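You operate a simulated robot arm through the tools that you are given. There is no shell and no other tool. Be economical: measure what you need, move in short steps, check, and stop when the job is done.

The job below is to be done with a simulated two-armed robot. You get a single attempt, and the scene is never put back.

## Task
Wake the tall frame, run the beam up to the white knob and park it again.
Fine: black main switch on, narrow door shut, On, Up till the beam halts, Return; press Off at the end.

Only the result counts: the job must be done as asked and must still hold three seconds after the hand-in. Knocking over, shifting, dropping, spilling or breaking anything else fails it.

## Robot
Two 7-joint arms with two-finger grippers on one trunk, hanging from a carriage that runs on a gantry, over the field with the corners [-1183, -2217], [-3, -2220], [4, 280], [-1176, 283] (x, y) and turns from -306 to 382 degrees about z. Base frame: it is fixed where the carriage stands at the start and does not move with it; the origin is on the floor, on the carriage's upright axis, x ahead of it, y to its left, z up. Readings come in mm, degrees, newtons and seconds.
The left shoulder is at the start at [0, 236, 1343], the right one opposite. With the tool pointing down near the work surface each hand reaches from about 100 to 540 mm from the robot's upright axis, wherever it stands, measured 20 degrees to its own side. Places, roughly: black switch on the small console [600, 0, 500]; narrow mesh door [700, 100, 1700]; white knob [800, 0, 1700]. Payload 3.43 kg a hand.
The tool frame of a hand sits at the grasp point between the pads (the TCP): z along the fingers, y along the line on which they close. The tips reach 30 mm beyond it. Largest opening 104 mm; the body of the gripper starts 57 mm behind the TCP.
Orientation is told as [roll, pitch, yaw] about the base's x, y, z axes, in that order, counted from this pose: with the fingers straight down and closing along the base's y, the tool's x points along the base's -x, its y along +y and its z along -z.

## Interface
- The arms move only by the tool play_rows. It takes "left_steps", "right_steps" or both (then of equal length, played together; a hand with none holds still); each is a list of rows, each a list of 7 numbers: the shift along the tool's x, y, z in units of 250 mm (1.0 is 250 mm), then the turn, a rotation vector about the tool's x, y, z in units of 60 degrees (1.0 is 60 degrees), then the gripper command, from -1 (shut) to 1 (fully open), values between in proportion. In form: [[x, y, z, ax, ay, az, fingers], ...]. A call has 1 to 20 rows; each row is the pose to reach, as a shift and turn from the pose commanded when the call began, along the tool's axes at that moment. A call with a number of a shift or a turn outside -1 to 1 is refused whole. Each row takes 0.2 s and may step no farther than 50 mm and 8.6 degrees from the row before; otherwise, or with a gripper value out of range, the whole call is refused. A pose out of reach is approached as far as the arm can. The call stops where the force on the tool passes 40 N (or 10 N more than at its start, if that is more) or the arm is blocked; 0.2 s more then pass. The fingers move at their own pace (about 45 mm/s each) and stop on an object; they squeeze with about 25 N. The grip force told is the motor's: it shows also when the fingers shut on nothing. Time passes only in rows, and 0.2 s behind the last, so rows that repeat a pose let the fingers close. It gives the time, the measured TCP pose, the force on the tool (base axes), the opening and the grip force at its end, in the units of the frame above (readings bear some noise), with the torque about the TCP (base axes, N m) and any sound that the robot's microphone picked up.
- Cameras (640 x 400 px; columns grow to the right, rows downward): "scene" is now at [279.9, -10.2, 1482.8]; the picture's right is [-0.12, -0.99, 0.00], its down [-0.71, 0.09, -0.70] and it looks along [0.69, -0.09, -0.72] (base axes); focal length 214 px, centre (320, 200). "left" rides on the left gripper at [67, -18, -90] in its tool frame; the picture's right is [0.25, 0.97, 0.00], its down [-0.73, 0.19, -0.66] and it looks along [-0.64, 0.17, 0.75] (tool axes); focal length 218 px, centre (320, 200). "right" rides on the right gripper at [67, 18, -90] in its tool frame; the picture's right is [-0.25, 0.97, 0.00], its down [-0.73, -0.19, -0.66] and it looks along [-0.64, -0.17, 0.75] (tool axes); focal length 218 px, centre (320, 200). There is no depth. A picture from a camera that has moved, and an enlarged one, comes with that camera's place and axes in the base frame and with its lens.
- camera(camera): a new picture of that camera. No time passes.
- lift_body(by): slides the trunk up (or, below 0, down) by that many mm; the arms and the scene camera ride with it, the base frame stays. It gives what a move gives, with no picture.
- base_move(legs): drives the robot by 1 to 6 legs, each [ahead, left, turn to the left] in mm, mm and degrees, along the robot's own axes; the way and the turn of a leg run together, so that a leg with both is an arc; at most 1500 mm and 180 degrees a leg. The arms and the cameras ride along, it lands a little off, and it stops where it bumps. It keeps to its track: a leg is cut to what the track allows. It gives what a move gives.
- head_to(pan, tilt): turns the head with the scene camera to pan (to the left, within 86 degrees either way) and tilt (down, from -29 to 69), counted from straight ahead of the robot. It gives what a move gives.
- zoom(camera, box): a new picture of the part [left, top, right, bottom] of that camera's present view, enlarged. No time passes.
- sign_off(): hands the job in; it is judged then, once.

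Go step by step. Nothing tells you exact positions but the pictures and the camera data: compare them with the known pose of the tool, close in by small moves and look again before you grip or let go. The budget is 120 turns and 92 pictures, counting those below and the enlarged ones. Unless the task says otherwise, let go and move clear before handing in, and close with one line.

The tools are called as name(argument=value, ...) on one line, values as JSON. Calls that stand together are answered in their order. play_rows: Moves the arms, as the interface text tells. Its arguments: {"type":"object","properties":{"left_steps":{"type":"array","items":{"type":"array","items":{"type":"number"}}},"right_steps":{"type":"array","items":{"type":"array","items":{"type":"number"}}}},"required":[]} The other tools are called the same way: lift_body (by) slides the trunk up or down; base_move (legs) drives the base; head_to (pan, tilt) turns the head that bears the scene camera; camera (camera) takes a picture; zoom (camera, box) takes an enlarged picture of a part of a camera's view; sign_off () hands the job in.

At the start:

```text
clock: 0.0
left_position: [505.0, 135.8, 1001.1]
left_tool_rot: [0.0, -0.1, 0.0]
left_force: [-0.3, -0.3, 0.3]
left_moment: [0.0, 0.0, -0.02]
left_gripper_width: 104.0
left_grip_force: 0.1
right_position: [434.7, -194.6, 999.5]
right_tool_rot: [0.0, -0.2, 0.0]
right_force: [-0.7, -0.8, 0.7]
right_moment: [-0.02, 0.01, -0.01]
right_gripper_width: 104.1
right_grip_force: 0.1
trunk travel left (down, up): [-254.0, 386.0]
robot x, y, heading: [-0.0, -1.7, 0.0]
head pan, tilt: [-7.1, 45.9]
```

scene: 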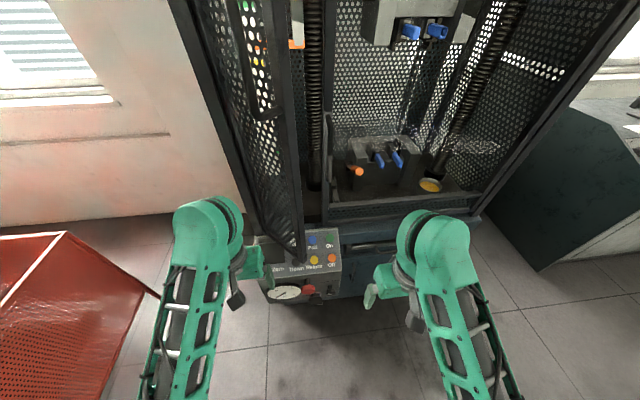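
right: 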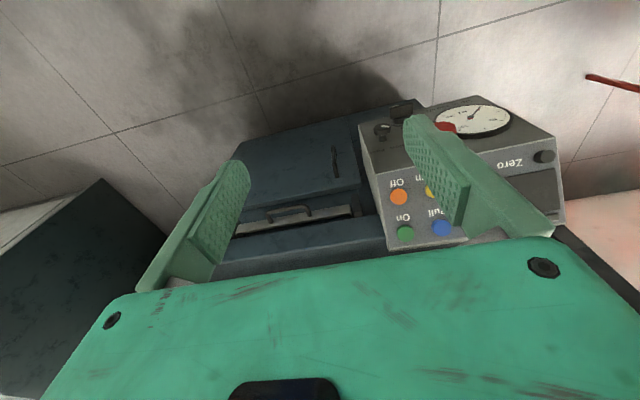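
left: 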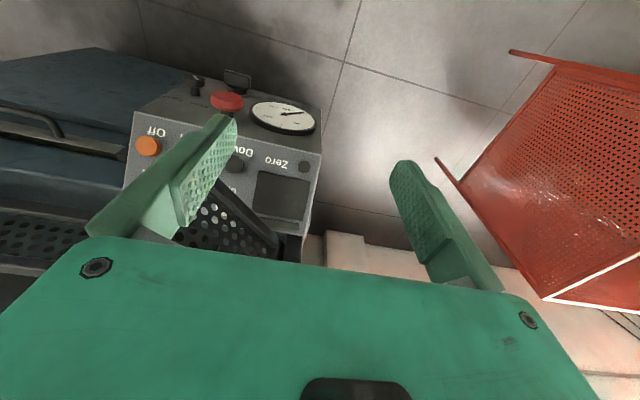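

I see a tall mesh frame with a narrow door standing open toward me and a small console at its foot. I'll look closer at the console and the frame first.

zoom(camera="scene", box=[230, 200, 390, 300])

zoom(camera="left", box=[100, 50, 340, 200])

head_to(pan=0, tilt=0)

camera(camera="scene")

```text
4.00 times, centred on (310, 250) of scene
camera zoom: at [279.9, -10.2, 1482.8], right [-0.12, -0.99, 0.0], down [-0.71, 0.09, -0.7], along [0.69, -0.09, -0.72], focal length 858 px, centre (360, 0)
```

zoom: 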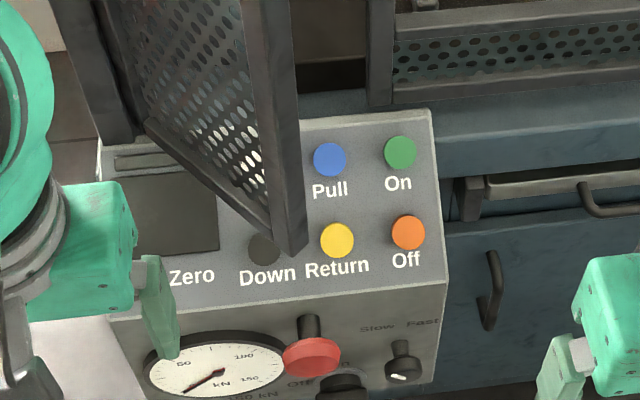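

```text
2.67 times, centred on (220, 125) of left
camera zoom: at [437.9, 118.5, 1089.4], right [-0.25, 0.97, 0.0], down [0.73, 0.19, 0.66], along [0.64, 0.17, -0.75], focal length 582 px, centre (587, 400)
```

zoom: 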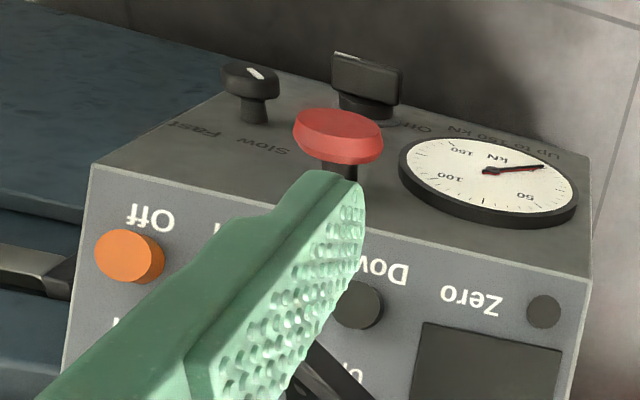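

```text
clock: 1.1
left_position: [504.3, 136.1, 1000.1]
left_tool_rot: [0.1, -0.1, 0.0]
left_force: [-0.7, 0.7, -0.2]
left_moment: [-0.03, -0.01, 0.01]
left_gripper_width: 104.1
left_grip_force: 0.1
right_position: [434.9, -194.6, 999.8]
right_tool_rot: [0.0, -0.1, 0.0]
right_force: [0.0, 0.1, -0.2]
right_moment: [0.0, 0.01, 0.05]
right_gripper_width: 104.1
right_grip_force: 0.1
trunk travel left (down, up): [-254.0, 386.0]
robot x, y, heading: [-3.8, 0.4, -0.1]
head pan, tilt: [0.0, 0.0]
```

```text
86 pictures are left
camera scene: at [290.0, -0.2, 1555.0], right [0.0, -1.0, 0.0], down [0.0, 0.0, -1.0], along [1.0, 0.0, 0.0], focal length 214 px, centre (320, 200)
```

scene: 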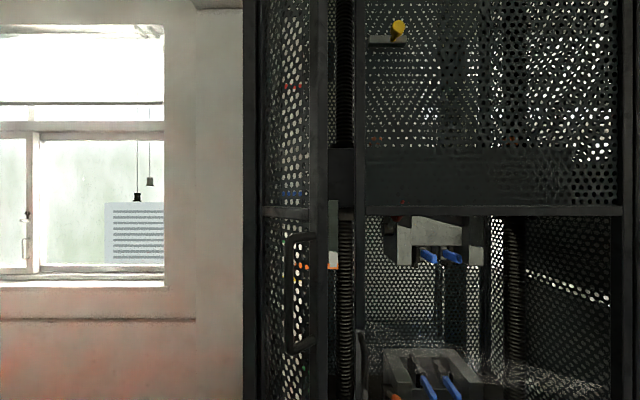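

The door (hinged left) has a handle; the beam and knobs are higher. I look up and down for more.

head_to(pan=0, tilt=-29)

camera(camera="scene")

zoom(camera="scene", box=[240, 200, 400, 300])

head_to(pan=15, tilt=25)

camera(camera="scene")

```text
clock: 2.1
left_position: [503.7, 135.6, 999.4]
left_tool_rot: [0.1, 0.0, 0.0]
left_force: [0.0, -0.1, 0.5]
left_moment: [0.03, 0.01, 0.0]
left_gripper_width: 104.1
left_grip_force: 0.0
right_position: [435.6, -195.5, 998.7]
right_tool_rot: [0.0, -0.1, 0.0]
right_force: [-0.1, -0.6, -0.4]
right_moment: [-0.01, 0.04, -0.03]
right_gripper_width: 104.0
right_grip_force: 0.1
trunk travel left (down, up): [-254.0, 386.0]
robot x, y, heading: [-1.1, 1.7, 0.0]
head pan, tilt: [0.0, -28.6]
```

```text
85 pictures are left
camera scene: at [267.1, -0.2, 1595.1], right [0.0, -1.0, 0.0], down [0.48, 0.0, -0.88], along [0.88, 0.0, 0.48], focal length 214 px, centre (320, 200)
```

scene: 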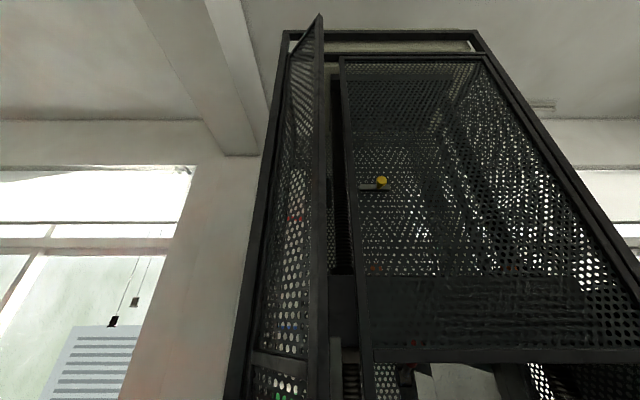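

```text
4.00 times, centred on (320, 250) of scene
camera zoom: at [267.1, -0.2, 1595.1], right [0.0, -1.0, 0.0], down [0.48, 0.0, -0.88], along [0.88, 0.0, 0.48], focal length 858 px, centre (320, 0)
```

zoom: 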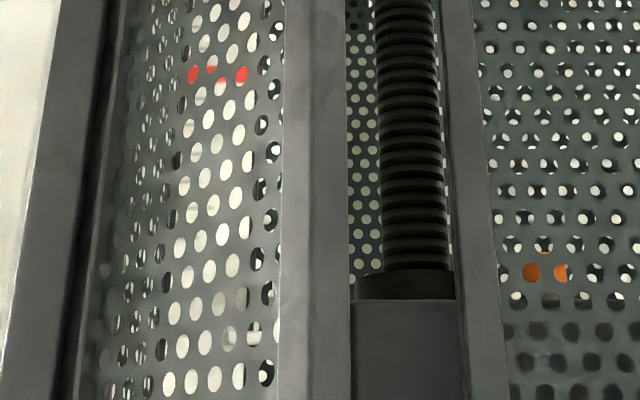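

```text
clock: 3.3
left_position: [504.5, 136.2, 1000.1]
left_tool_rot: [0.0, 0.0, 0.1]
left_force: [0.0, -0.7, -0.4]
left_moment: [0.01, 0.01, 0.01]
left_gripper_width: 104.0
left_grip_force: 0.0
right_position: [433.4, -195.8, 999.6]
right_tool_rot: [0.0, -0.2, -0.1]
right_force: [-0.6, 0.0, -0.6]
right_moment: [0.0, 0.01, -0.01]
right_gripper_width: 103.7
right_grip_force: 0.0
trunk travel left (down, up): [-254.0, 386.0]
robot x, y, heading: [-0.2, -0.6, 0.3]
head pan, tilt: [15.0, 25.0]
```

```text
83 pictures are left
camera scene: at [289.0, 23.6, 1514.8], right [0.26, -0.97, 0.0], down [-0.41, -0.11, -0.91], along [0.88, 0.23, -0.42], focal length 214 px, centre (320, 200)
```

scene: 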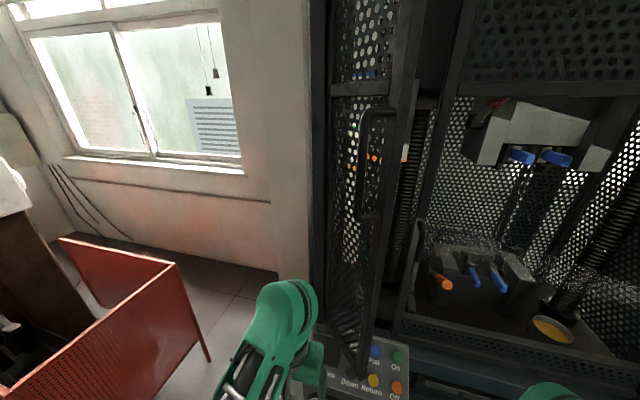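

Triangulating puts Off near (667,-104,768) and On near (714,-103,825), on a panel sloped about 50°. I pull both hands back for a clear view of the console.

play_rows(left_steps=[[0.16, 0.04, 0, 0, 0, 0, -1], [0.32, 0.08, 0, 0, 0, 0, -1], [0.48, 0.12, 0, 0, 0, 0, -1], [0.64, 0.2, 0, 0, 0, 0, -1], [0.8, 0.28, 0, 0, 0, 0, -1]], right_steps=[[0.12, -0.04, 0, 0, 0, 0, -1], [0.24, -0.08, 0, 0, 0, 0, -1], [0.36, -0.12, 0, 0, 0, 0, -1], [0.48, -0.2, 0, 0, 0, 0, -1], [0.6, -0.28, 0, 0, 0, 0, -1]])

head_to(pan=0, tilt=55)

zoom(camera="scene", box=[230, 100, 390, 200])

camera(camera="scene")

camera(camera="left")

camera(camera="right")

```text
clock: 4.5
left_position: [309.7, 199.3, 984.1]
left_tool_rot: [-0.1, -0.3, 0.0]
left_force: [0.5, -0.3, 0.0]
left_moment: [0.0, -0.02, -0.01]
left_gripper_width: 0.0
left_grip_force: 3.1
left hand out of reach, approached as far as the arm can: row 2, 3, 4, 5
right_position: [310.4, -268.2, 983.9]
right_tool_rot: [-0.1, -0.3, 0.1]
right_force: [0.1, 0.4, -0.3]
right_moment: [0.01, 0.03, 0.03]
right_gripper_width: 0.0
right_grip_force: 3.2
right hand out of reach, approached as far as the arm can: row 1, 2, 3, 4, 5
trunk travel left (down, up): [-254.0, 386.0]
robot x, y, heading: [1.6, -1.8, -0.1]
head pan, tilt: [15.0, 25.0]
```

```text
clock: 5.4
left_position: [310.7, 200.0, 983.5]
left_tool_rot: [0.0, -0.3, 0.1]
left_force: [0.2, -0.3, 0.5]
left_moment: [0.01, 0.01, 0.01]
left_gripper_width: 0.0
left_grip_force: 24.6
right_position: [311.8, -267.1, 984.0]
right_tool_rot: [0.0, -0.5, 0.0]
right_force: [-0.7, 0.6, -0.4]
right_moment: [0.02, -0.01, -0.01]
right_gripper_width: 0.3
right_grip_force: 24.9
trunk travel left (down, up): [-254.0, 386.0]
robot x, y, heading: [-2.9, -1.5, -0.0]
head pan, tilt: [0.0, 55.0]
```

```text
4.00 times, centred on (310, 150) of scene
camera zoom: at [272.2, -0.2, 1470.8], right [0.0, -1.0, 0.0], down [-0.82, 0.0, -0.57], along [0.57, 0.0, -0.82], focal length 858 px, centre (360, 400)
```

zoom: 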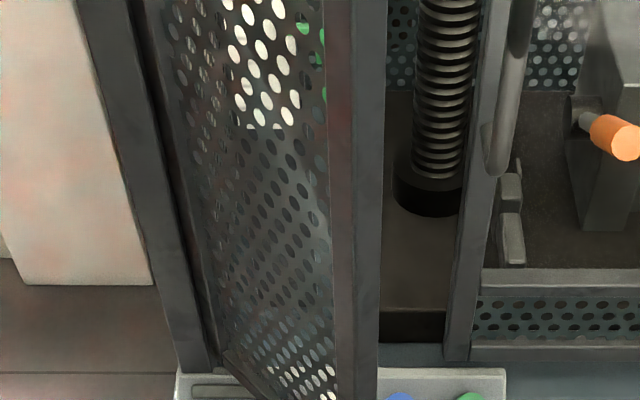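

```text
81 pictures are left
camera scene: at [272.2, -0.2, 1470.8], right [0.0, -1.0, 0.0], down [-0.82, 0.0, -0.57], along [0.57, 0.0, -0.82], focal length 214 px, centre (320, 200)
```

scene: 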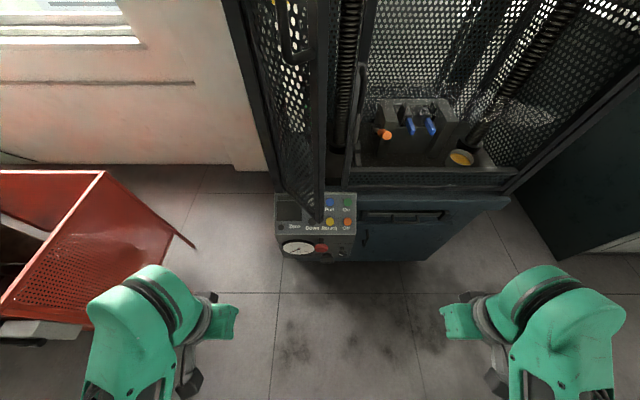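

```text
80 pictures are left
camera left: at [243.4, 182.4, 1072.0], right [-0.25, 0.97, 0.0], down [0.73, 0.19, 0.66], along [0.64, 0.17, -0.75], focal length 218 px, centre (320, 200)
```

left: 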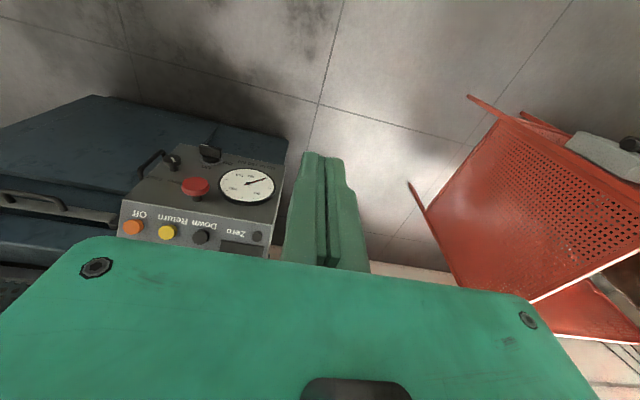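

```text
79 pictures are left
camera right: at [242.4, -249.9, 1073.5], right [0.25, 0.97, 0.0], down [0.72, -0.19, 0.66], along [0.64, -0.17, -0.75], focal length 218 px, centre (320, 200)
```

right: 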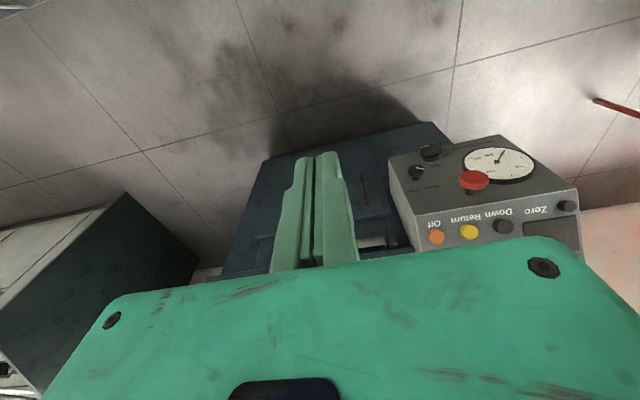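

Good view of the console; I zoom in to read it.

zoom(camera="scene", box=[268, 185, 364, 265])

zoom(camera="left", box=[110, 130, 302, 255])

zoom(camera="right", box=[380, 125, 596, 255])

```text
5.00 times, centred on (316, 225) of scene
camera zoom: at [272.2, -0.2, 1470.8], right [0.0, -1.0, 0.0], down [-0.82, 0.0, -0.57], along [0.57, 0.0, -0.82], focal length 1072 px, centre (340, 75)
```

zoom: 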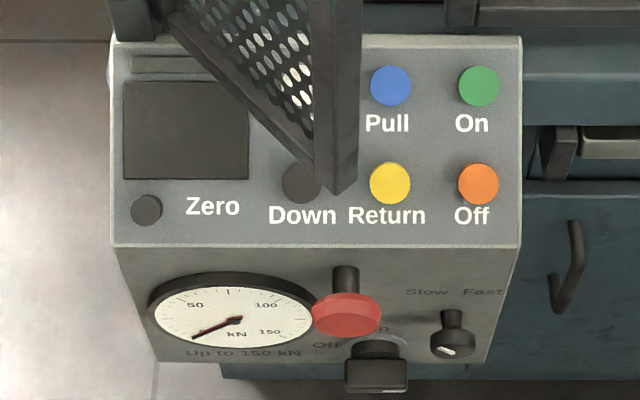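

```text
3.20 times, centred on (206, 192) of left
camera zoom: at [243.4, 182.4, 1072.0], right [-0.25, 0.97, 0.0], down [0.73, 0.19, 0.66], along [0.64, 0.17, -0.75], focal length 698 px, centre (685, 224)
```

zoom: 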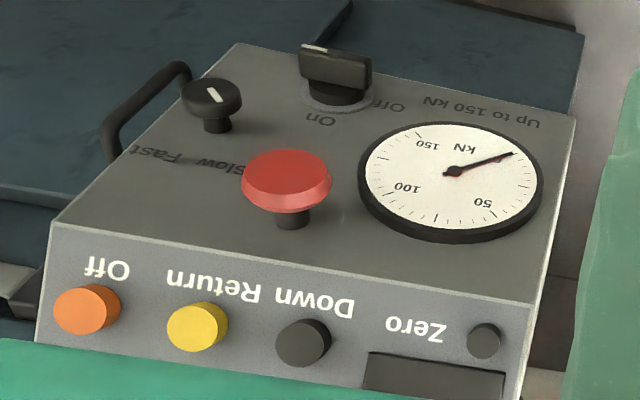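

```text
2.96 times, centred on (488, 190) of right
camera zoom: at [242.4, -249.9, 1073.5], right [0.25, 0.97, 0.0], down [0.72, -0.19, 0.66], along [0.64, -0.17, -0.75], focal length 647 px, centre (-178, 230)
```

zoom: 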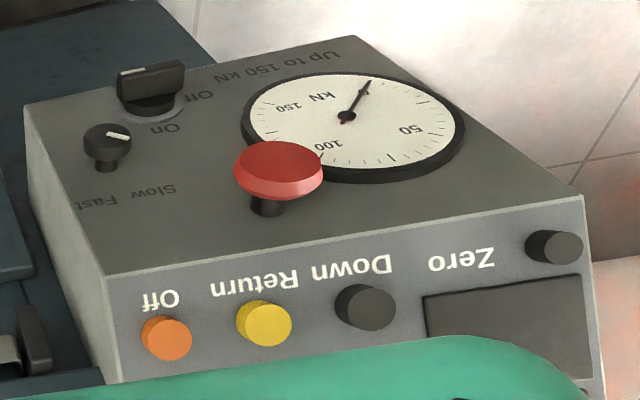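

The switch bar is near (600,-32,541) on the vertical front face (x≈631), the red stop button above it at about z 685. I lower the trunk and look at the front face straight on.

lift_body(by=-250)

zoom(camera="scene", box=[268, 110, 364, 190])

camera(camera="scene")

```text
clock: 8.0
left_position: [310.9, 199.3, 733.5]
left_tool_rot: [-0.1, -0.3, -0.1]
left_force: [0.3, 0.0, 1.1]
left_moment: [0.0, 0.01, -0.05]
left_gripper_width: 0.0
left_grip_force: 24.6
right_position: [311.9, -267.5, 734.8]
right_tool_rot: [0.0, -0.4, 0.0]
right_force: [0.1, 1.0, 1.3]
right_moment: [-0.01, -0.01, -0.02]
right_gripper_width: 0.0
right_grip_force: 25.3
trunk travel left (down, up): [-4.0, 636.0]
robot x, y, heading: [-0.7, -3.4, -0.1]
head pan, tilt: [0.0, 55.0]
```

```text
5.00 times, centred on (316, 150) of scene
camera zoom: at [272.1, -0.2, 1220.8], right [0.0, -1.0, 0.0], down [-0.82, 0.0, -0.57], along [0.57, 0.0, -0.82], focal length 1072 px, centre (340, 450)
```

zoom: 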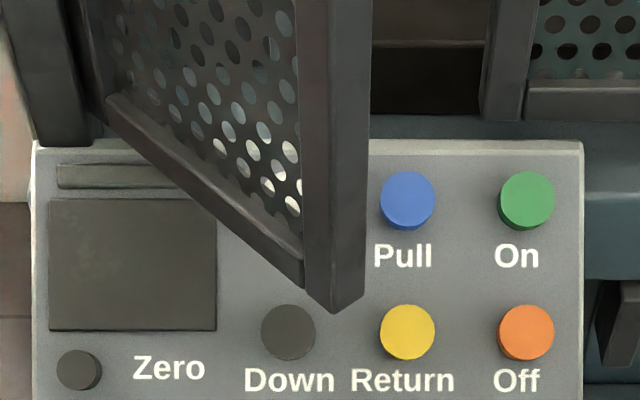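

```text
74 pictures are left
camera scene: at [272.1, -0.2, 1220.8], right [0.0, -1.0, 0.0], down [-0.82, 0.0, -0.57], along [0.57, 0.0, -0.82], focal length 214 px, centre (320, 200)
```

scene: 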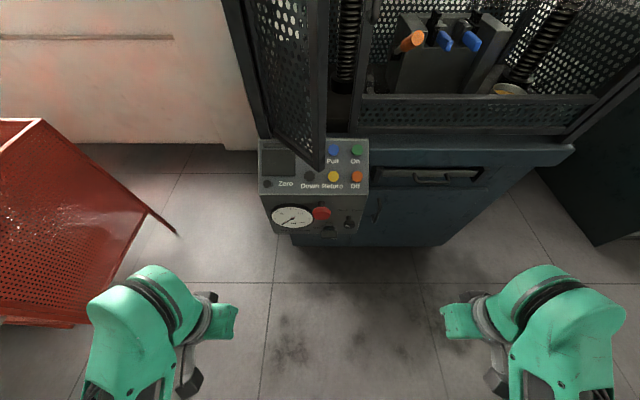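

Buttons measured: On (716,-101,823), Off (659,-100,781), the Return/Pull column at y≈-36, Down/Up column at y≈28; door's free bottom corner is (613,3,846), hinge (774,128). I now turn the right hand to point forward toward the switch.

play_rows(right_steps=[[-0.05, 0.07, 0.05, 0, -0.11, 0, 0], [-0.1, 0.14, 0.11, 0, -0.22, 0, 0], [-0.15, 0.2, 0.16, 0, -0.33, 0, 0], [-0.2, 0.27, 0.22, 0, -0.44, 0, 0], [-0.25, 0.34, 0.27, 0, -0.55, 0, 0], [-0.3, 0.4, 0.33, 0, -0.65, 0, 0], [-0.35, 0.47, 0.38, 0, -0.75, 0, 0]])

play_rows(right_steps=[[0, 0, 0, 0, -0.11, 0, 0], [0, 0, 0, 0, -0.22, 0, 0], [0, 0, 0, 0, -0.33, 0, 0], [0, 0, 0, 0, -0.44, 0, 0], [0, 0, 0, 0, -0.55, 0, 0], [0, 0, 0, 0, -0.65, 0, 0], [0, 0, 0, 0, -0.75, 0, 0]])

camera(camera="right")

camera(camera="scene")

```text
clock: 9.6
left_position: [311.2, 200.8, 732.7]
left_tool_rot: [0.0, -0.3, 0.0]
left_force: [0.5, -0.3, 0.0]
left_moment: [-0.02, 0.04, 0.0]
left_gripper_width: 0.0
left_grip_force: 24.5
right_position: [404.9, -151.9, 654.7]
right_tool_rot: [0.3, -45.6, -0.1]
right_force: [0.5, 0.8, 0.3]
right_moment: [-0.01, 0.01, -0.01]
right_gripper_width: 52.2
right_grip_force: 0.1
right hand out of reach, approached as far as the arm can: row 7
trunk travel left (down, up): [-4.0, 636.0]
robot x, y, heading: [5.0, 3.5, 0.1]
head pan, tilt: [0.0, 55.0]
```

```text
clock: 11.2
left_position: [310.5, 199.8, 732.4]
left_tool_rot: [0.1, -0.2, 0.0]
left_force: [-1.5, 0.9, -0.5]
left_moment: [0.01, 0.01, -0.01]
left_gripper_width: 0.0
left_grip_force: 25.5
right_position: [447.0, -224.9, 694.7]
right_tool_rot: [-42.8, -75.1, 43.1]
right_force: [0.4, 0.0, -0.3]
right_moment: [-0.02, 0.01, 0.0]
right_gripper_width: 52.1
right_grip_force: 0.1
right hand out of reach, approached as far as the arm can: row 1, 2, 3, 4, 5, 6, 7
trunk travel left (down, up): [-4.0, 636.0]
robot x, y, heading: [0.9, -0.1, 0.1]
head pan, tilt: [0.0, 55.0]
```

```text
73 pictures are left
camera right: at [345.0, -218.6, 644.5], right [0.02, 1.0, 0.08], down [-0.5, -0.05, 0.86], along [0.86, -0.06, 0.5], focal length 218 px, centre (320, 200)
```

right: 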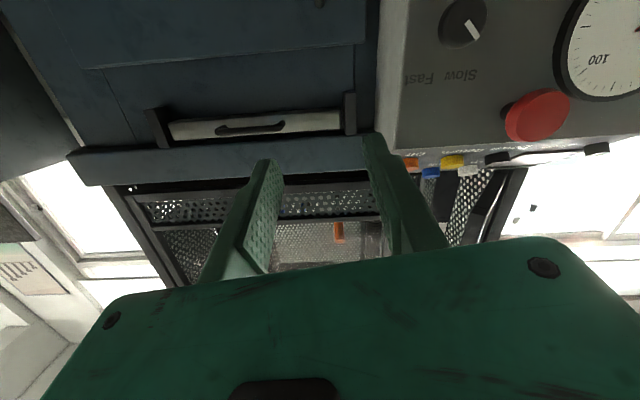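

```text
72 pictures are left
camera scene: at [272.0, -0.2, 1220.8], right [0.0, -1.0, 0.0], down [-0.82, 0.0, -0.57], along [0.57, 0.0, -0.82], focal length 214 px, centre (320, 200)
```

scene: 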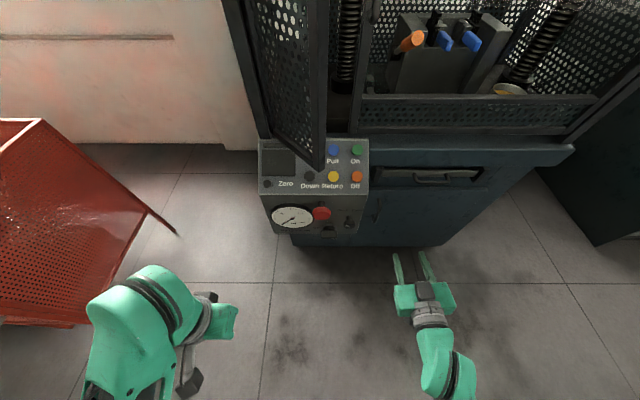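

The wrist hits its limit near pitch -78° close to the body; I try going farther forward and lower.

play_rows(right_steps=[[0.08, 0.1, 0.08, 0, 0, 0, 0], [0.16, 0.2, 0.16, 0, 0, 0, 0], [0.24, 0.3, 0.24, 0, 0, 0, 0], [0.32, 0.4, 0.28, 0, 0, 0, 0]])

```text
clock: 12.2
left_position: [310.5, 198.9, 732.4]
left_tool_rot: [0.0, -0.3, 0.1]
left_force: [-0.2, -1.0, 0.6]
left_moment: [0.03, -0.02, -0.03]
left_gripper_width: 0.2
left_grip_force: 25.2
right_position: [473.0, -222.9, 681.5]
right_tool_rot: [-42.6, -75.0, 43.1]
right_force: [0.1, 0.4, -0.2]
right_moment: [0.01, 0.01, 0.0]
right_gripper_width: 52.0
right_grip_force: 0.0
right hand out of reach, approached as far as the arm can: row 1, 2, 3, 4
trunk travel left (down, up): [-4.0, 636.0]
robot x, y, heading: [2.0, 0.3, -0.0]
head pan, tilt: [0.0, 55.0]
```

The wrist folds too tightly this near; backing the carriage off 200 mm should let the arm stretch and point forward.

base_move(legs=[[-200, 0, 0]])

play_rows(right_steps=[[0, 0, 0.15, 0, 0, 0, 0], [0, 0, 0.3, 0, 0, 0, 0], [0, 0, 0.45, 0, 0, 0, 0], [0, 0, 0.5, 0, 0, 0, 0]])

```text
clock: 13.8
left_position: [111.4, 200.2, 734.3]
left_tool_rot: [0.0, -0.3, 0.2]
left_force: [-0.8, 1.0, 0.3]
left_moment: [-0.01, 0.01, 0.01]
left_gripper_width: 0.0
left_grip_force: 25.4
right_position: [275.7, -223.6, 682.3]
right_tool_rot: [-42.6, -75.1, 43.1]
right_force: [0.7, -0.1, 0.2]
right_moment: [0.01, 0.0, 0.03]
right_gripper_width: 52.1
right_grip_force: 0.1
trunk travel left (down, up): [-4.0, 636.0]
robot x, y, heading: [-202.3, 0.8, 0.1]
head pan, tilt: [0.0, 55.0]
```

```text
clock: 14.8
left_position: [110.6, 200.3, 732.5]
left_tool_rot: [0.0, -0.2, 0.1]
left_force: [0.2, 0.7, 0.7]
left_moment: [-0.01, -0.02, -0.04]
left_gripper_width: 0.2
left_grip_force: 24.9
right_position: [391.0, -219.5, 662.9]
right_tool_rot: [-43.8, -74.8, 43.9]
right_force: [-0.2, -0.6, 0.0]
right_moment: [0.03, -0.05, 0.0]
right_gripper_width: 52.1
right_grip_force: 0.0
right hand out of reach, approached as far as the arm can: row 2, 3, 4
trunk travel left (down, up): [-4.0, 636.0]
robot x, y, heading: [-198.9, 0.5, 0.1]
head pan, tilt: [0.0, 55.0]
```

The hand points forward within ~11°. Now I test rolling it about its own axis, toward gripping the horizontal bar.

play_rows(right_steps=[[0, 0, 0, 0, 0, -0.13, 0], [0, 0, 0, 0, 0, -0.26, 0], [0, 0, 0, 0, 0, -0.39, 0], [0, 0, 0, 0, 0, -0.52, 0], [0, 0, 0, 0, 0, -0.65, 0], [0, 0, 0, 0, 0, -0.75, 0]])

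camera(camera="right")

head_to(pan=0, tilt=40)

camera(camera="scene")

zoom(camera="scene", box=[270, 180, 366, 260])

```text
clock: 16.2
left_position: [111.0, 200.4, 733.4]
left_tool_rot: [0.0, -0.3, 0.1]
left_force: [-0.2, 0.8, -0.2]
left_moment: [-0.05, -0.02, -0.01]
left_gripper_width: 0.0
left_grip_force: 25.1
right_position: [389.1, -218.6, 663.8]
right_tool_rot: [-76.8, -33.9, 82.1]
right_force: [-0.4, 0.4, -0.4]
right_moment: [0.04, 0.0, 0.01]
right_gripper_width: 51.9
right_grip_force: 0.0
trunk travel left (down, up): [-4.0, 636.0]
robot x, y, heading: [-198.6, 1.8, 0.1]
head pan, tilt: [0.0, 55.0]
```

```text
71 pictures are left
camera right: at [290.6, -263.7, 629.8], right [-0.12, 0.76, -0.64], down [-0.53, 0.5, 0.69], along [0.84, 0.42, 0.35], focal length 218 px, centre (320, 200)
```

right: 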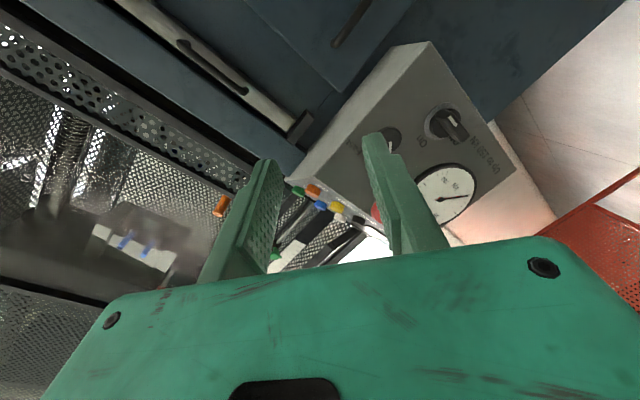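

```text
clock: 17.0
left_position: [110.9, 199.5, 733.7]
left_tool_rot: [-0.1, -0.3, 0.1]
left_force: [-0.1, 0.3, -0.2]
left_moment: [0.01, -0.01, 0.0]
left_gripper_width: 0.0
left_grip_force: 25.5
right_position: [388.7, -219.4, 664.6]
right_tool_rot: [-76.7, -34.0, 81.9]
right_force: [-0.1, 0.1, -0.7]
right_moment: [0.01, 0.0, 0.0]
right_gripper_width: 52.1
right_grip_force: 0.1
trunk travel left (down, up): [-4.0, 636.0]
robot x, y, heading: [-196.9, -0.7, 0.1]
head pan, tilt: [0.0, 40.0]
```

```text
70 pictures are left
camera scene: at [85.7, 0.0, 1241.3], right [0.0, -1.0, 0.0], down [-0.64, 0.0, -0.77], along [0.77, 0.0, -0.64], focal length 214 px, centre (320, 200)
```

scene: 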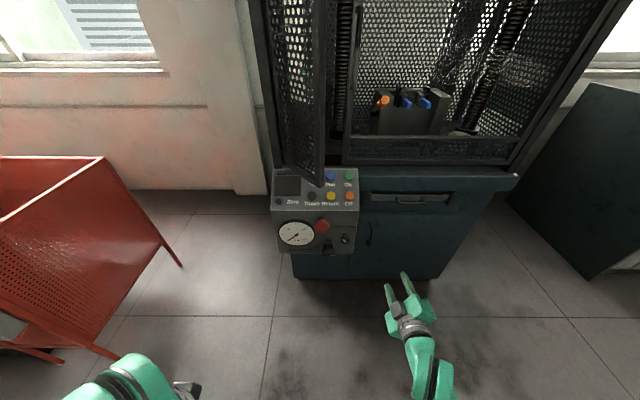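

```text
5.00 times, centred on (318, 220) of scene
camera zoom: at [85.7, 0.0, 1241.3], right [0.0, -1.0, 0.0], down [-0.64, 0.0, -0.77], along [0.77, 0.0, -0.64], focal length 1072 px, centre (330, 100)
```

zoom: 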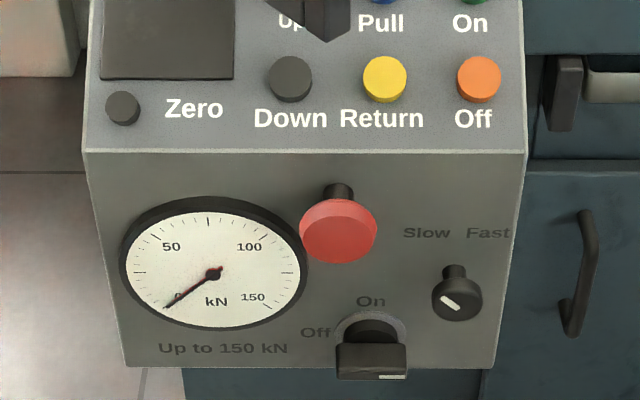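

Rolling works. I look closely at the switch from the right hand's camera.

zoom(camera="right", box=[370, 80, 498, 160])

```text
5.00 times, centred on (434, 120) of right
camera zoom: at [290.5, -263.6, 629.7], right [-0.12, 0.76, -0.64], down [-0.53, 0.5, 0.69], along [0.84, 0.42, 0.35], focal length 1091 px, centre (-250, 600)
```

zoom: 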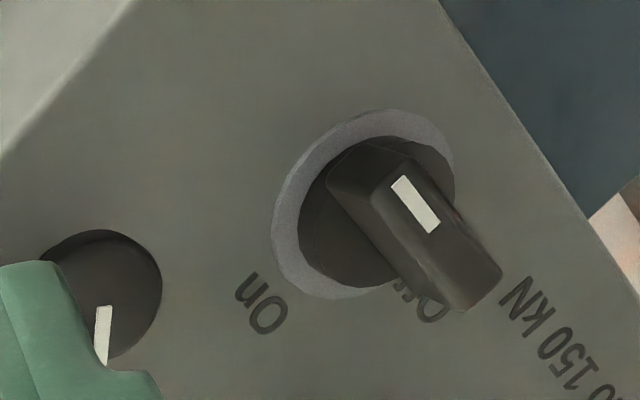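

The bar is horizontal with Off at left and On on top, so it must turn 90° clockwise. I align the hand with the bar, 100 mm short of it.

play_rows(right_steps=[[-0.048, 0.096, 0.055, 0.019, -0.013, -0.072, 0.15], [-0.096, 0.192, 0.11, 0.037, -0.026, -0.144, 0.15], [-0.144, 0.289, 0.165, 0.056, -0.039, -0.216, 0.15], [-0.192, 0.385, 0.22, 0.075, -0.052, -0.288, 0.15], [-0.24, 0.481, 0.275, 0.094, -0.065, -0.36, 0.15], [-0.288, 0.577, 0.33, 0.112, -0.078, -0.432, 0.15], [-0.336, 0.674, 0.385, 0.131, -0.092, -0.504, 0.15], [-0.384, 0.77, 0.44, 0.15, -0.105, -0.577, 0.15]])

camera(camera="right")

```text
clock: 18.8
left_position: [111.1, 200.5, 732.9]
left_tool_rot: [0.0, -0.3, 0.1]
left_force: [-0.1, 0.6, 0.5]
left_moment: [-0.01, 0.01, -0.01]
left_gripper_width: 0.0
left_grip_force: 25.1
right_position: [440.5, -50.4, 659.0]
right_tool_rot: [-89.3, -0.3, 92.7]
right_force: [0.0, 0.3, -2.0]
right_moment: [0.02, -0.13, 0.01]
right_gripper_width: 60.1
right_grip_force: 0.1
right hand out of reach, approached as far as the arm can: row 4, 5, 6, 7, 8
trunk travel left (down, up): [-4.0, 636.0]
robot x, y, heading: [-201.8, -4.6, 0.3]
head pan, tilt: [0.0, 40.0]
```

```text
67 pictures are left
camera right: at [353.6, -121.6, 642.8], right [-0.02, 0.26, -0.97], down [-0.69, 0.7, 0.2], along [0.72, 0.67, 0.16], focal length 218 px, centre (320, 200)
```

right: 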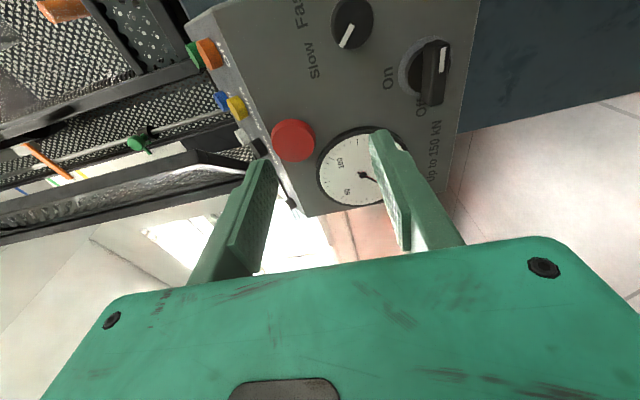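

Orientation is right but it's still 118 mm too high. I try moving forward and down together.

play_rows(right_steps=[[-0.02, 0.05, 0.1, 0, 0, 0, 0.15], [-0.04, 0.12, 0.2, 0, 0, 0, 0.15], [-0.06, 0.24, 0.25, 0, 0, 0, 0.15], [-0.08, 0.36, 0.28, 0, 0, 0, 0.15], [-0.08, 0.47, 0.28, 0, 0, 0, 0.15]])

```text
clock: 20.0
left_position: [110.6, 200.3, 733.0]
left_tool_rot: [0.0, -0.3, 0.1]
left_force: [-0.4, -0.3, 0.0]
left_moment: [0.02, 0.01, 0.01]
left_gripper_width: 0.1
left_grip_force: 24.7
right_position: [481.1, -39.7, 648.4]
right_tool_rot: [-89.4, -0.3, 92.7]
right_force: [0.4, -0.1, -0.5]
right_moment: [0.02, -0.02, 0.01]
right_gripper_width: 59.7
right_grip_force: 0.0
right hand out of reach, approached as far as the arm can: row 2, 3, 4, 5
trunk travel left (down, up): [-4.0, 636.0]
robot x, y, heading: [-197.5, -2.5, 0.1]
head pan, tilt: [0.0, 40.0]
```

Low, forward-pointing poses seem blocked by the wrist, so I'll use a downward-tilted hand instead. I roll back and tilt down about 45°.

play_rows(right_steps=[[0, 0, -0.05, 0, 0, 0.14, -1], [0, 0, -0.1, 0, 0, 0.28, -1], [0, 0, -0.15, 0, 0, 0.42, -1], [0, 0, -0.15, 0, 0, 0.56, -1], [0, 0, -0.15, 0, 0, 0.7, -1], [0, 0, -0.15, 0, 0, 0.75, -1]])

play_rows(right_steps=[[0, 0, 0, 0, 0, 0.14, -1], [0, 0, 0, 0, 0, 0.28, -1], [0, 0, 0, 0, 0, 0.42, -1], [0, 0, 0, 0, 0, 0.56, -1], [0, 0, 0, 0, 0, 0.7, -1], [0, 0, 0, 0, 0, 0.75, -1]])

play_rows(right_steps=[[0, 0, 0, 0, 0.14, 0, -1], [0, 0, 0, 0, 0.28, 0, -1], [0, 0, 0, 0, 0.42, 0, -1], [0, 0, 0, 0, 0.56, 0, -1], [0, 0, 0, 0, 0.7, 0, -1], [0, 0, 0, 0, 0.75, 0, -1]])

```text
clock: 21.4
left_position: [110.6, 198.7, 732.5]
left_tool_rot: [0.0, -0.2, 0.1]
left_force: [0.3, -0.1, 0.0]
left_moment: [0.02, 0.0, 0.04]
left_gripper_width: 0.0
left_grip_force: 24.8
right_position: [427.3, -60.4, 739.1]
right_tool_rot: [-89.0, -43.0, 92.1]
right_force: [0.0, -0.7, -0.1]
right_moment: [-0.01, -0.01, 0.0]
right_gripper_width: 0.1
right_grip_force: 24.9
right hand out of reach, approached as far as the arm can: row 1, 2, 3, 4, 5, 6
trunk travel left (down, up): [-4.0, 636.0]
robot x, y, heading: [-196.7, -0.7, 0.0]
head pan, tilt: [0.0, 40.0]
```

```text
clock: 22.8
left_position: [112.5, 199.6, 734.2]
left_tool_rot: [0.1, -0.2, 0.2]
left_force: [0.2, -0.2, 0.0]
left_moment: [0.01, 0.04, 0.0]
left_gripper_width: 0.0
left_grip_force: 25.2
right_position: [436.6, -134.6, 799.7]
right_tool_rot: [-73.6, -83.4, 80.4]
right_force: [0.1, 0.1, 0.2]
right_moment: [0.0, 0.02, 0.0]
right_gripper_width: 0.0
right_grip_force: 25.2
right hand out of reach, approached as far as the arm can: row 1, 2, 3, 4, 5, 6
trunk travel left (down, up): [-4.0, 636.0]
robot x, y, heading: [-198.9, -0.8, 0.0]
head pan, tilt: [0.0, 40.0]
```

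```text
clock: 24.2
left_position: [110.5, 200.9, 732.1]
left_tool_rot: [0.1, -0.3, 0.1]
left_force: [-0.6, 0.2, 0.4]
left_moment: [-0.01, 0.04, -0.01]
left_gripper_width: 0.0
left_grip_force: 24.5
right_position: [433.0, -137.3, 798.2]
right_tool_rot: [-8.8, -42.5, 12.7]
right_force: [0.1, 0.9, -0.2]
right_moment: [0.01, -0.02, 0.01]
right_gripper_width: 0.0
right_grip_force: 24.9
trunk travel left (down, up): [-4.0, 636.0]
robot x, y, heading: [-196.2, 0.8, 0.1]
head pan, tilt: [0.0, 40.0]
```

Now I move the tilted, closed hand down toward the switch, staying 60 mm in front.

play_rows(right_steps=[[0.01, 0.061, 0.125, 0, 0, 0, -1], [0.02, 0.122, 0.25, 0, 0, 0, -1], [0.03, 0.183, 0.376, 0, 0, 0, -1], [0.04, 0.244, 0.5, 0, 0, 0, -1], [0.05, 0.305, 0.627, 0, 0, 0, -1], [0.063, 0.366, 0.753, 0, 0, 0, -1]])

camera(camera="scene")

camera(camera="right")

```text
clock: 25.6
left_position: [112.8, 200.6, 733.7]
left_tool_rot: [0.1, -0.3, 0.1]
left_force: [0.4, 0.5, 0.7]
left_moment: [-0.03, 0.03, 0.04]
left_gripper_width: 0.0
left_grip_force: 24.7
right_position: [542.3, -49.7, 640.8]
right_tool_rot: [-8.8, -42.9, 12.7]
right_force: [-0.1, 1.0, 0.9]
right_moment: [-0.01, 0.04, 0.0]
right_gripper_width: 0.0
right_grip_force: 25.1
trunk travel left (down, up): [-4.0, 636.0]
robot x, y, heading: [-201.3, -0.5, -0.0]
head pan, tilt: [0.0, 40.0]
```

```text
66 pictures are left
camera scene: at [86.4, 0.5, 1241.6], right [0.0, -1.0, 0.0], down [-0.64, 0.0, -0.77], along [0.77, 0.0, -0.64], focal length 214 px, centre (320, 200)
```

scene: 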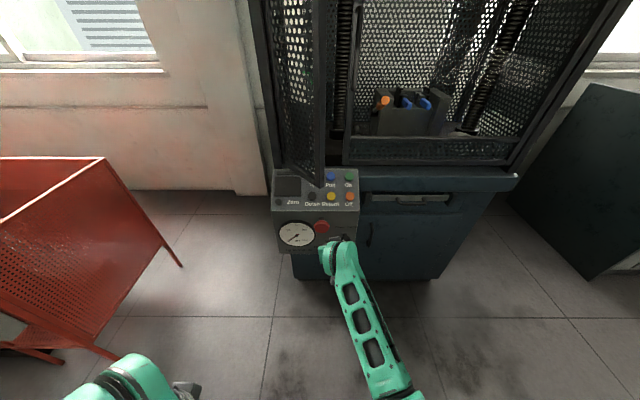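

```text
65 pictures are left
camera right: at [428.9, -43.9, 658.9], right [0.07, 1.0, 0.06], down [0.09, -0.07, 0.99], along [0.99, -0.06, -0.1], focal length 218 px, centre (320, 200)
```

right: 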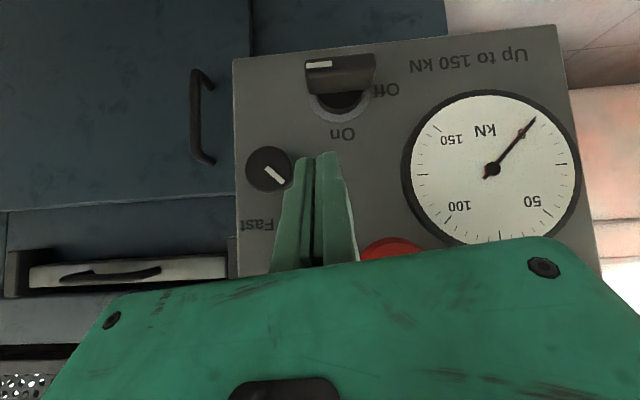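

This tilt reaches well. I bring the closed tip just above the right end of the bar.

play_rows(right_steps=[[0, -0.004, 0.1, 0, 0, 0, -1], [-0.002, -0.008, 0.2, 0, 0, 0, -1], [-0.004, -0.012, 0.286, 0, 0, 0, -1]])

camera(camera="right")

zoom(camera="scene", box=[280, 200, 376, 280])

```text
clock: 26.4
left_position: [113.5, 199.2, 733.8]
left_tool_rot: [-0.2, -0.4, 0.1]
left_force: [0.9, -0.5, 0.4]
left_moment: [0.02, 0.03, -0.01]
left_gripper_width: 0.0
left_grip_force: 24.7
right_position: [568.4, -74.5, 631.5]
right_tool_rot: [-8.7, -42.8, 12.9]
right_force: [0.9, 0.0, -0.4]
right_moment: [0.0, 0.02, 0.02]
right_gripper_width: 0.4
right_grip_force: 25.4
right hand out of reach, approached as far as the arm can: row 1, 2, 3
trunk travel left (down, up): [-4.0, 636.0]
robot x, y, heading: [-201.3, -1.6, 0.3]
head pan, tilt: [0.0, 40.0]
```

```text
64 pictures are left
camera right: at [455.8, -67.9, 650.5], right [0.07, 1.0, 0.06], down [0.09, -0.07, 0.99], along [0.99, -0.06, -0.1], focal length 218 px, centre (320, 200)
```

right: 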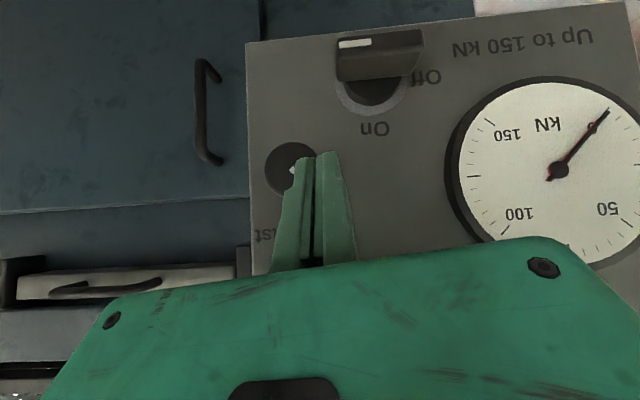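

```text
5.00 times, centred on (328, 240) of scene
camera zoom: at [87.2, -0.4, 1241.8], right [0.0, -1.0, 0.0], down [-0.64, 0.0, -0.77], along [0.77, 0.0, -0.64], focal length 1072 px, centre (280, 0)
```

zoom: 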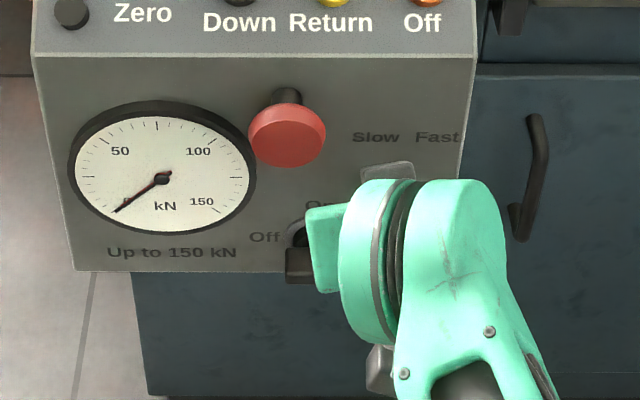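

The reach ran out at 908 mm from the shoulder; I retract along the tool, bring the base 100 mm closer and try again.

play_rows(right_steps=[[0, 0, -0.15, 0, 0, 0, -1], [0, 0, -0.3, 0, 0, 0, -1], [0, 0, -0.45, 0, 0, 0, -1], [0, 0, -0.6, 0, 0, 0, -1]])

base_move(legs=[[100, 0, 0]])

```text
clock: 27.4
left_position: [109.7, 200.0, 732.5]
left_tool_rot: [0.0, -0.3, 0.2]
left_force: [-0.8, 0.7, -0.5]
left_moment: [-0.04, -0.03, 0.0]
left_gripper_width: 0.2
left_grip_force: 25.3
right_position: [460.6, -71.7, 740.9]
right_tool_rot: [-8.9, -42.5, 12.8]
right_force: [0.2, -0.6, -0.3]
right_moment: [-0.02, 0.0, 0.03]
right_gripper_width: 0.0
right_grip_force: 25.4
trunk travel left (down, up): [-4.0, 636.0]
robot x, y, heading: [-197.8, -0.6, 0.2]
head pan, tilt: [0.0, 40.0]
```

```text
clock: 28.5
left_position: [212.4, 201.1, 732.3]
left_tool_rot: [0.1, -0.4, 0.1]
left_force: [0.9, -0.1, 0.1]
left_moment: [0.01, 0.0, 0.0]
left_gripper_width: 0.1
left_grip_force: 25.0
right_position: [563.6, -70.5, 741.4]
right_tool_rot: [-8.8, -42.6, 12.8]
right_force: [-0.2, -0.4, -0.6]
right_moment: [-0.01, -0.01, -0.01]
right_gripper_width: 0.0
right_grip_force: 25.0
trunk travel left (down, up): [-4.0, 636.0]
robot x, y, heading: [-99.2, -2.2, 0.1]
head pan, tilt: [0.0, 40.0]
```

play_rows(right_steps=[[0.11, 0.042, 0.085, 0, 0, 0, -1], [0.217, 0.083, 0.17, 0, 0, 0, -1], [0.325, 0.125, 0.254, 0, 0, 0, -1], [0.322, 0.125, 0.34, 0, 0, 0, -1], [0.318, 0.124, 0.43, 0, 0, 0, -1], [0.315, 0.124, 0.52, 0, 0, 0, -1]])

camera(camera="right")

```text
clock: 29.9
left_position: [214.1, 199.8, 733.2]
left_tool_rot: [0.0, -0.3, 0.1]
left_force: [0.1, -1.3, 0.5]
left_moment: [0.01, -0.02, -0.01]
left_gripper_width: 0.0
left_grip_force: 24.4
right_position: [590.7, -59.2, 597.3]
right_tool_rot: [-8.8, -42.6, 12.8]
right_force: [-0.7, 0.6, 0.4]
right_moment: [-0.01, 0.03, -0.01]
right_gripper_width: 0.0
right_grip_force: 25.1
right hand out of reach, approached as far as the arm can: row 6
trunk travel left (down, up): [-4.0, 636.0]
robot x, y, heading: [-97.9, 2.2, -0.0]
head pan, tilt: [0.0, 40.0]
```

```text
62 pictures are left
camera right: at [477.4, -52.5, 615.7], right [0.07, 1.0, 0.06], down [0.09, -0.07, 0.99], along [0.99, -0.06, -0.1], focal length 218 px, centre (320, 200)
```

right: 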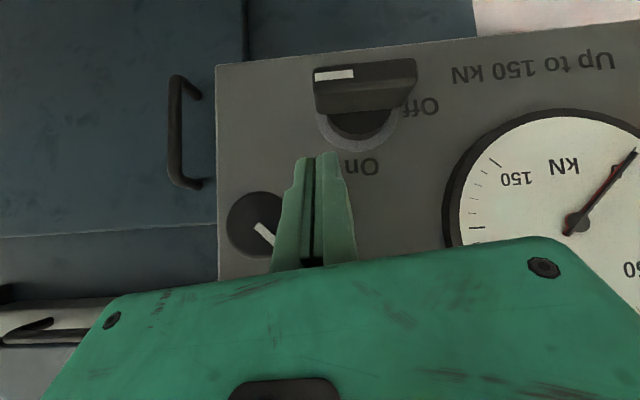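

Still at the reach edge by ~10 mm; I retract, and bring the base 70 mm closer and 100 mm left so the right shoulder lines up better.

play_rows(right_steps=[[0, 0, -0.15, 0, 0, 0, -1], [0, 0, -0.294, 0, 0, 0, -1], [0.06, -0.12, -0.35, 0, 0, 0, -1], [0.12, -0.24, -0.4, 0, 0, 0, -1], [0.18, -0.36, -0.457, 0, 0, 0, -1]])

base_move(legs=[[70, 100, 0]])

```text
clock: 31.1
left_position: [211.9, 198.7, 732.6]
left_tool_rot: [-0.1, -0.2, 0.1]
left_force: [-0.4, -0.8, -0.1]
left_moment: [0.01, -0.04, -0.02]
left_gripper_width: 0.0
left_grip_force: 25.2
right_position: [488.2, -158.2, 659.8]
right_tool_rot: [-8.8, -42.7, 12.8]
right_force: [0.4, 0.4, 0.3]
right_moment: [0.01, 0.01, 0.01]
right_gripper_width: 0.0
right_grip_force: 25.4
trunk travel left (down, up): [-4.0, 636.0]
robot x, y, heading: [-96.3, -1.0, -0.1]
head pan, tilt: [0.0, 40.0]
```

```text
clock: 32.4
left_position: [282.2, 297.6, 731.5]
left_tool_rot: [-0.1, -0.2, 0.0]
left_force: [0.3, -0.4, 1.1]
left_moment: [-0.03, -0.01, 0.02]
left_gripper_width: 0.2
left_grip_force: 24.8
right_position: [557.1, -58.5, 660.4]
right_tool_rot: [-8.8, -42.6, 12.7]
right_force: [-0.8, 0.0, -0.8]
right_moment: [-0.02, 0.03, -0.01]
right_gripper_width: 0.1
right_grip_force: 24.7
trunk travel left (down, up): [-4.0, 636.0]
robot x, y, heading: [-20.4, 96.5, -0.3]
head pan, tilt: [0.0, 40.0]
```

play_rows(right_steps=[[0.089, 0.033, 0.046, 0, 0, 0, -1], [0.088, 0.035, 0.17, 0, 0, 0, -1], [0.086, 0.038, 0.301, 0, 0, 0, -1]])

camera(camera="right")

```text
clock: 33.2
left_position: [283.9, 300.2, 733.2]
left_tool_rot: [0.0, -0.3, 0.1]
left_force: [-0.7, 0.2, 0.0]
left_moment: [-0.03, -0.01, -0.02]
left_gripper_width: 0.0
left_grip_force: 24.8
right_position: [594.8, -51.5, 589.8]
right_tool_rot: [-8.8, -42.7, 12.9]
right_force: [0.1, 1.1, -0.3]
right_moment: [-0.01, 0.0, 0.0]
right_gripper_width: 0.0
right_grip_force: 25.1
trunk travel left (down, up): [-4.0, 636.0]
robot x, y, heading: [-28.6, 99.3, -0.0]
head pan, tilt: [0.0, 40.0]
```

```text
61 pictures are left
camera right: at [481.6, -46.0, 608.6], right [0.07, 1.0, 0.06], down [0.09, -0.07, 0.99], along [0.99, -0.06, -0.1], focal length 218 px, centre (320, 200)
```

right: 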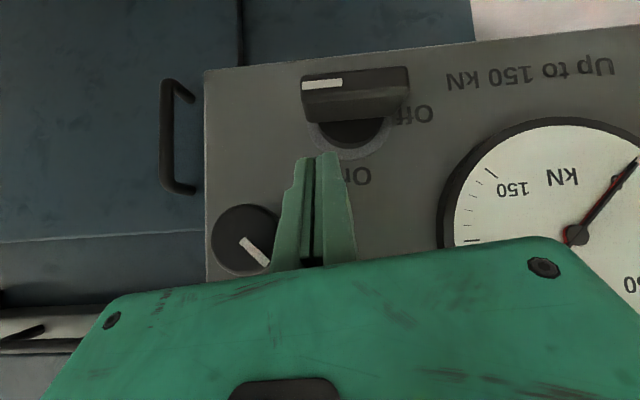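

The tip sits just over the bar's right end. I push it down and round in an arc (clockwise).

play_rows(right_steps=[[0.031, -0.001, 0.032, 0, 0, 0, -1], [0.05, -0.006, 0.05, 0, 0, 0, -1], [0.066, -0.011, 0.067, 0, 0, 0, -1], [0.084, -0.002, 0.088, 0, 0, 0, -1], [0.096, 0.024, 0.105, 0, 0, 0, -1], [0.098, 0.045, 0.111, 0, 0, 0, -1], [0.096, 0.061, 0.111, 0, 0, 0, -1]])

camera(camera="right")

```text
clock: 34.2
left_position: [282.9, 300.2, 734.0]
left_tool_rot: [0.0, -0.3, 0.1]
left_force: [0.0, 0.8, -1.2]
left_moment: [0.03, 0.02, 0.02]
left_gripper_width: 0.2
left_grip_force: 24.9
right_position: [597.3, -55.8, 570.9]
right_tool_rot: [-9.0, -43.9, 12.8]
right_force: [-9.7, -3.2, 4.8]
right_moment: [-0.06, 0.1, 0.0]
right_gripper_width: 0.1
right_grip_force: 25.1
trunk travel left (down, up): [-4.0, 636.0]
robot x, y, heading: [-28.8, 98.6, -0.1]
head pan, tilt: [0.0, 40.0]
stopped in row 5 (right hand): the force on the tool passed its limit at 48 N (the readings are from after the stop); the commanded pose is now the measured one
```

```text
60 pictures are left
camera right: at [485.4, -49.1, 586.6], right [0.07, 1.0, 0.07], down [0.07, -0.07, 0.99], along [0.99, -0.06, -0.08], focal length 218 px, centre (320, 200)
```

right: 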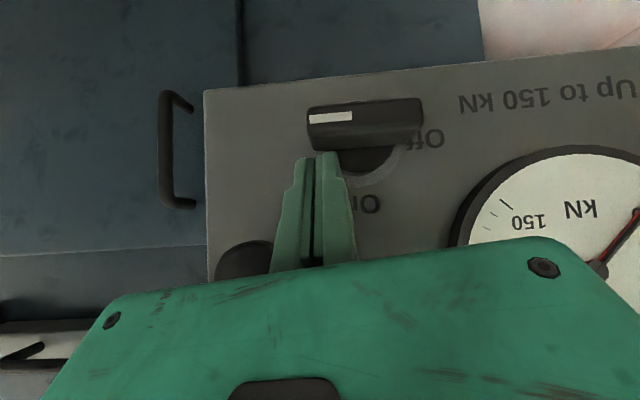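

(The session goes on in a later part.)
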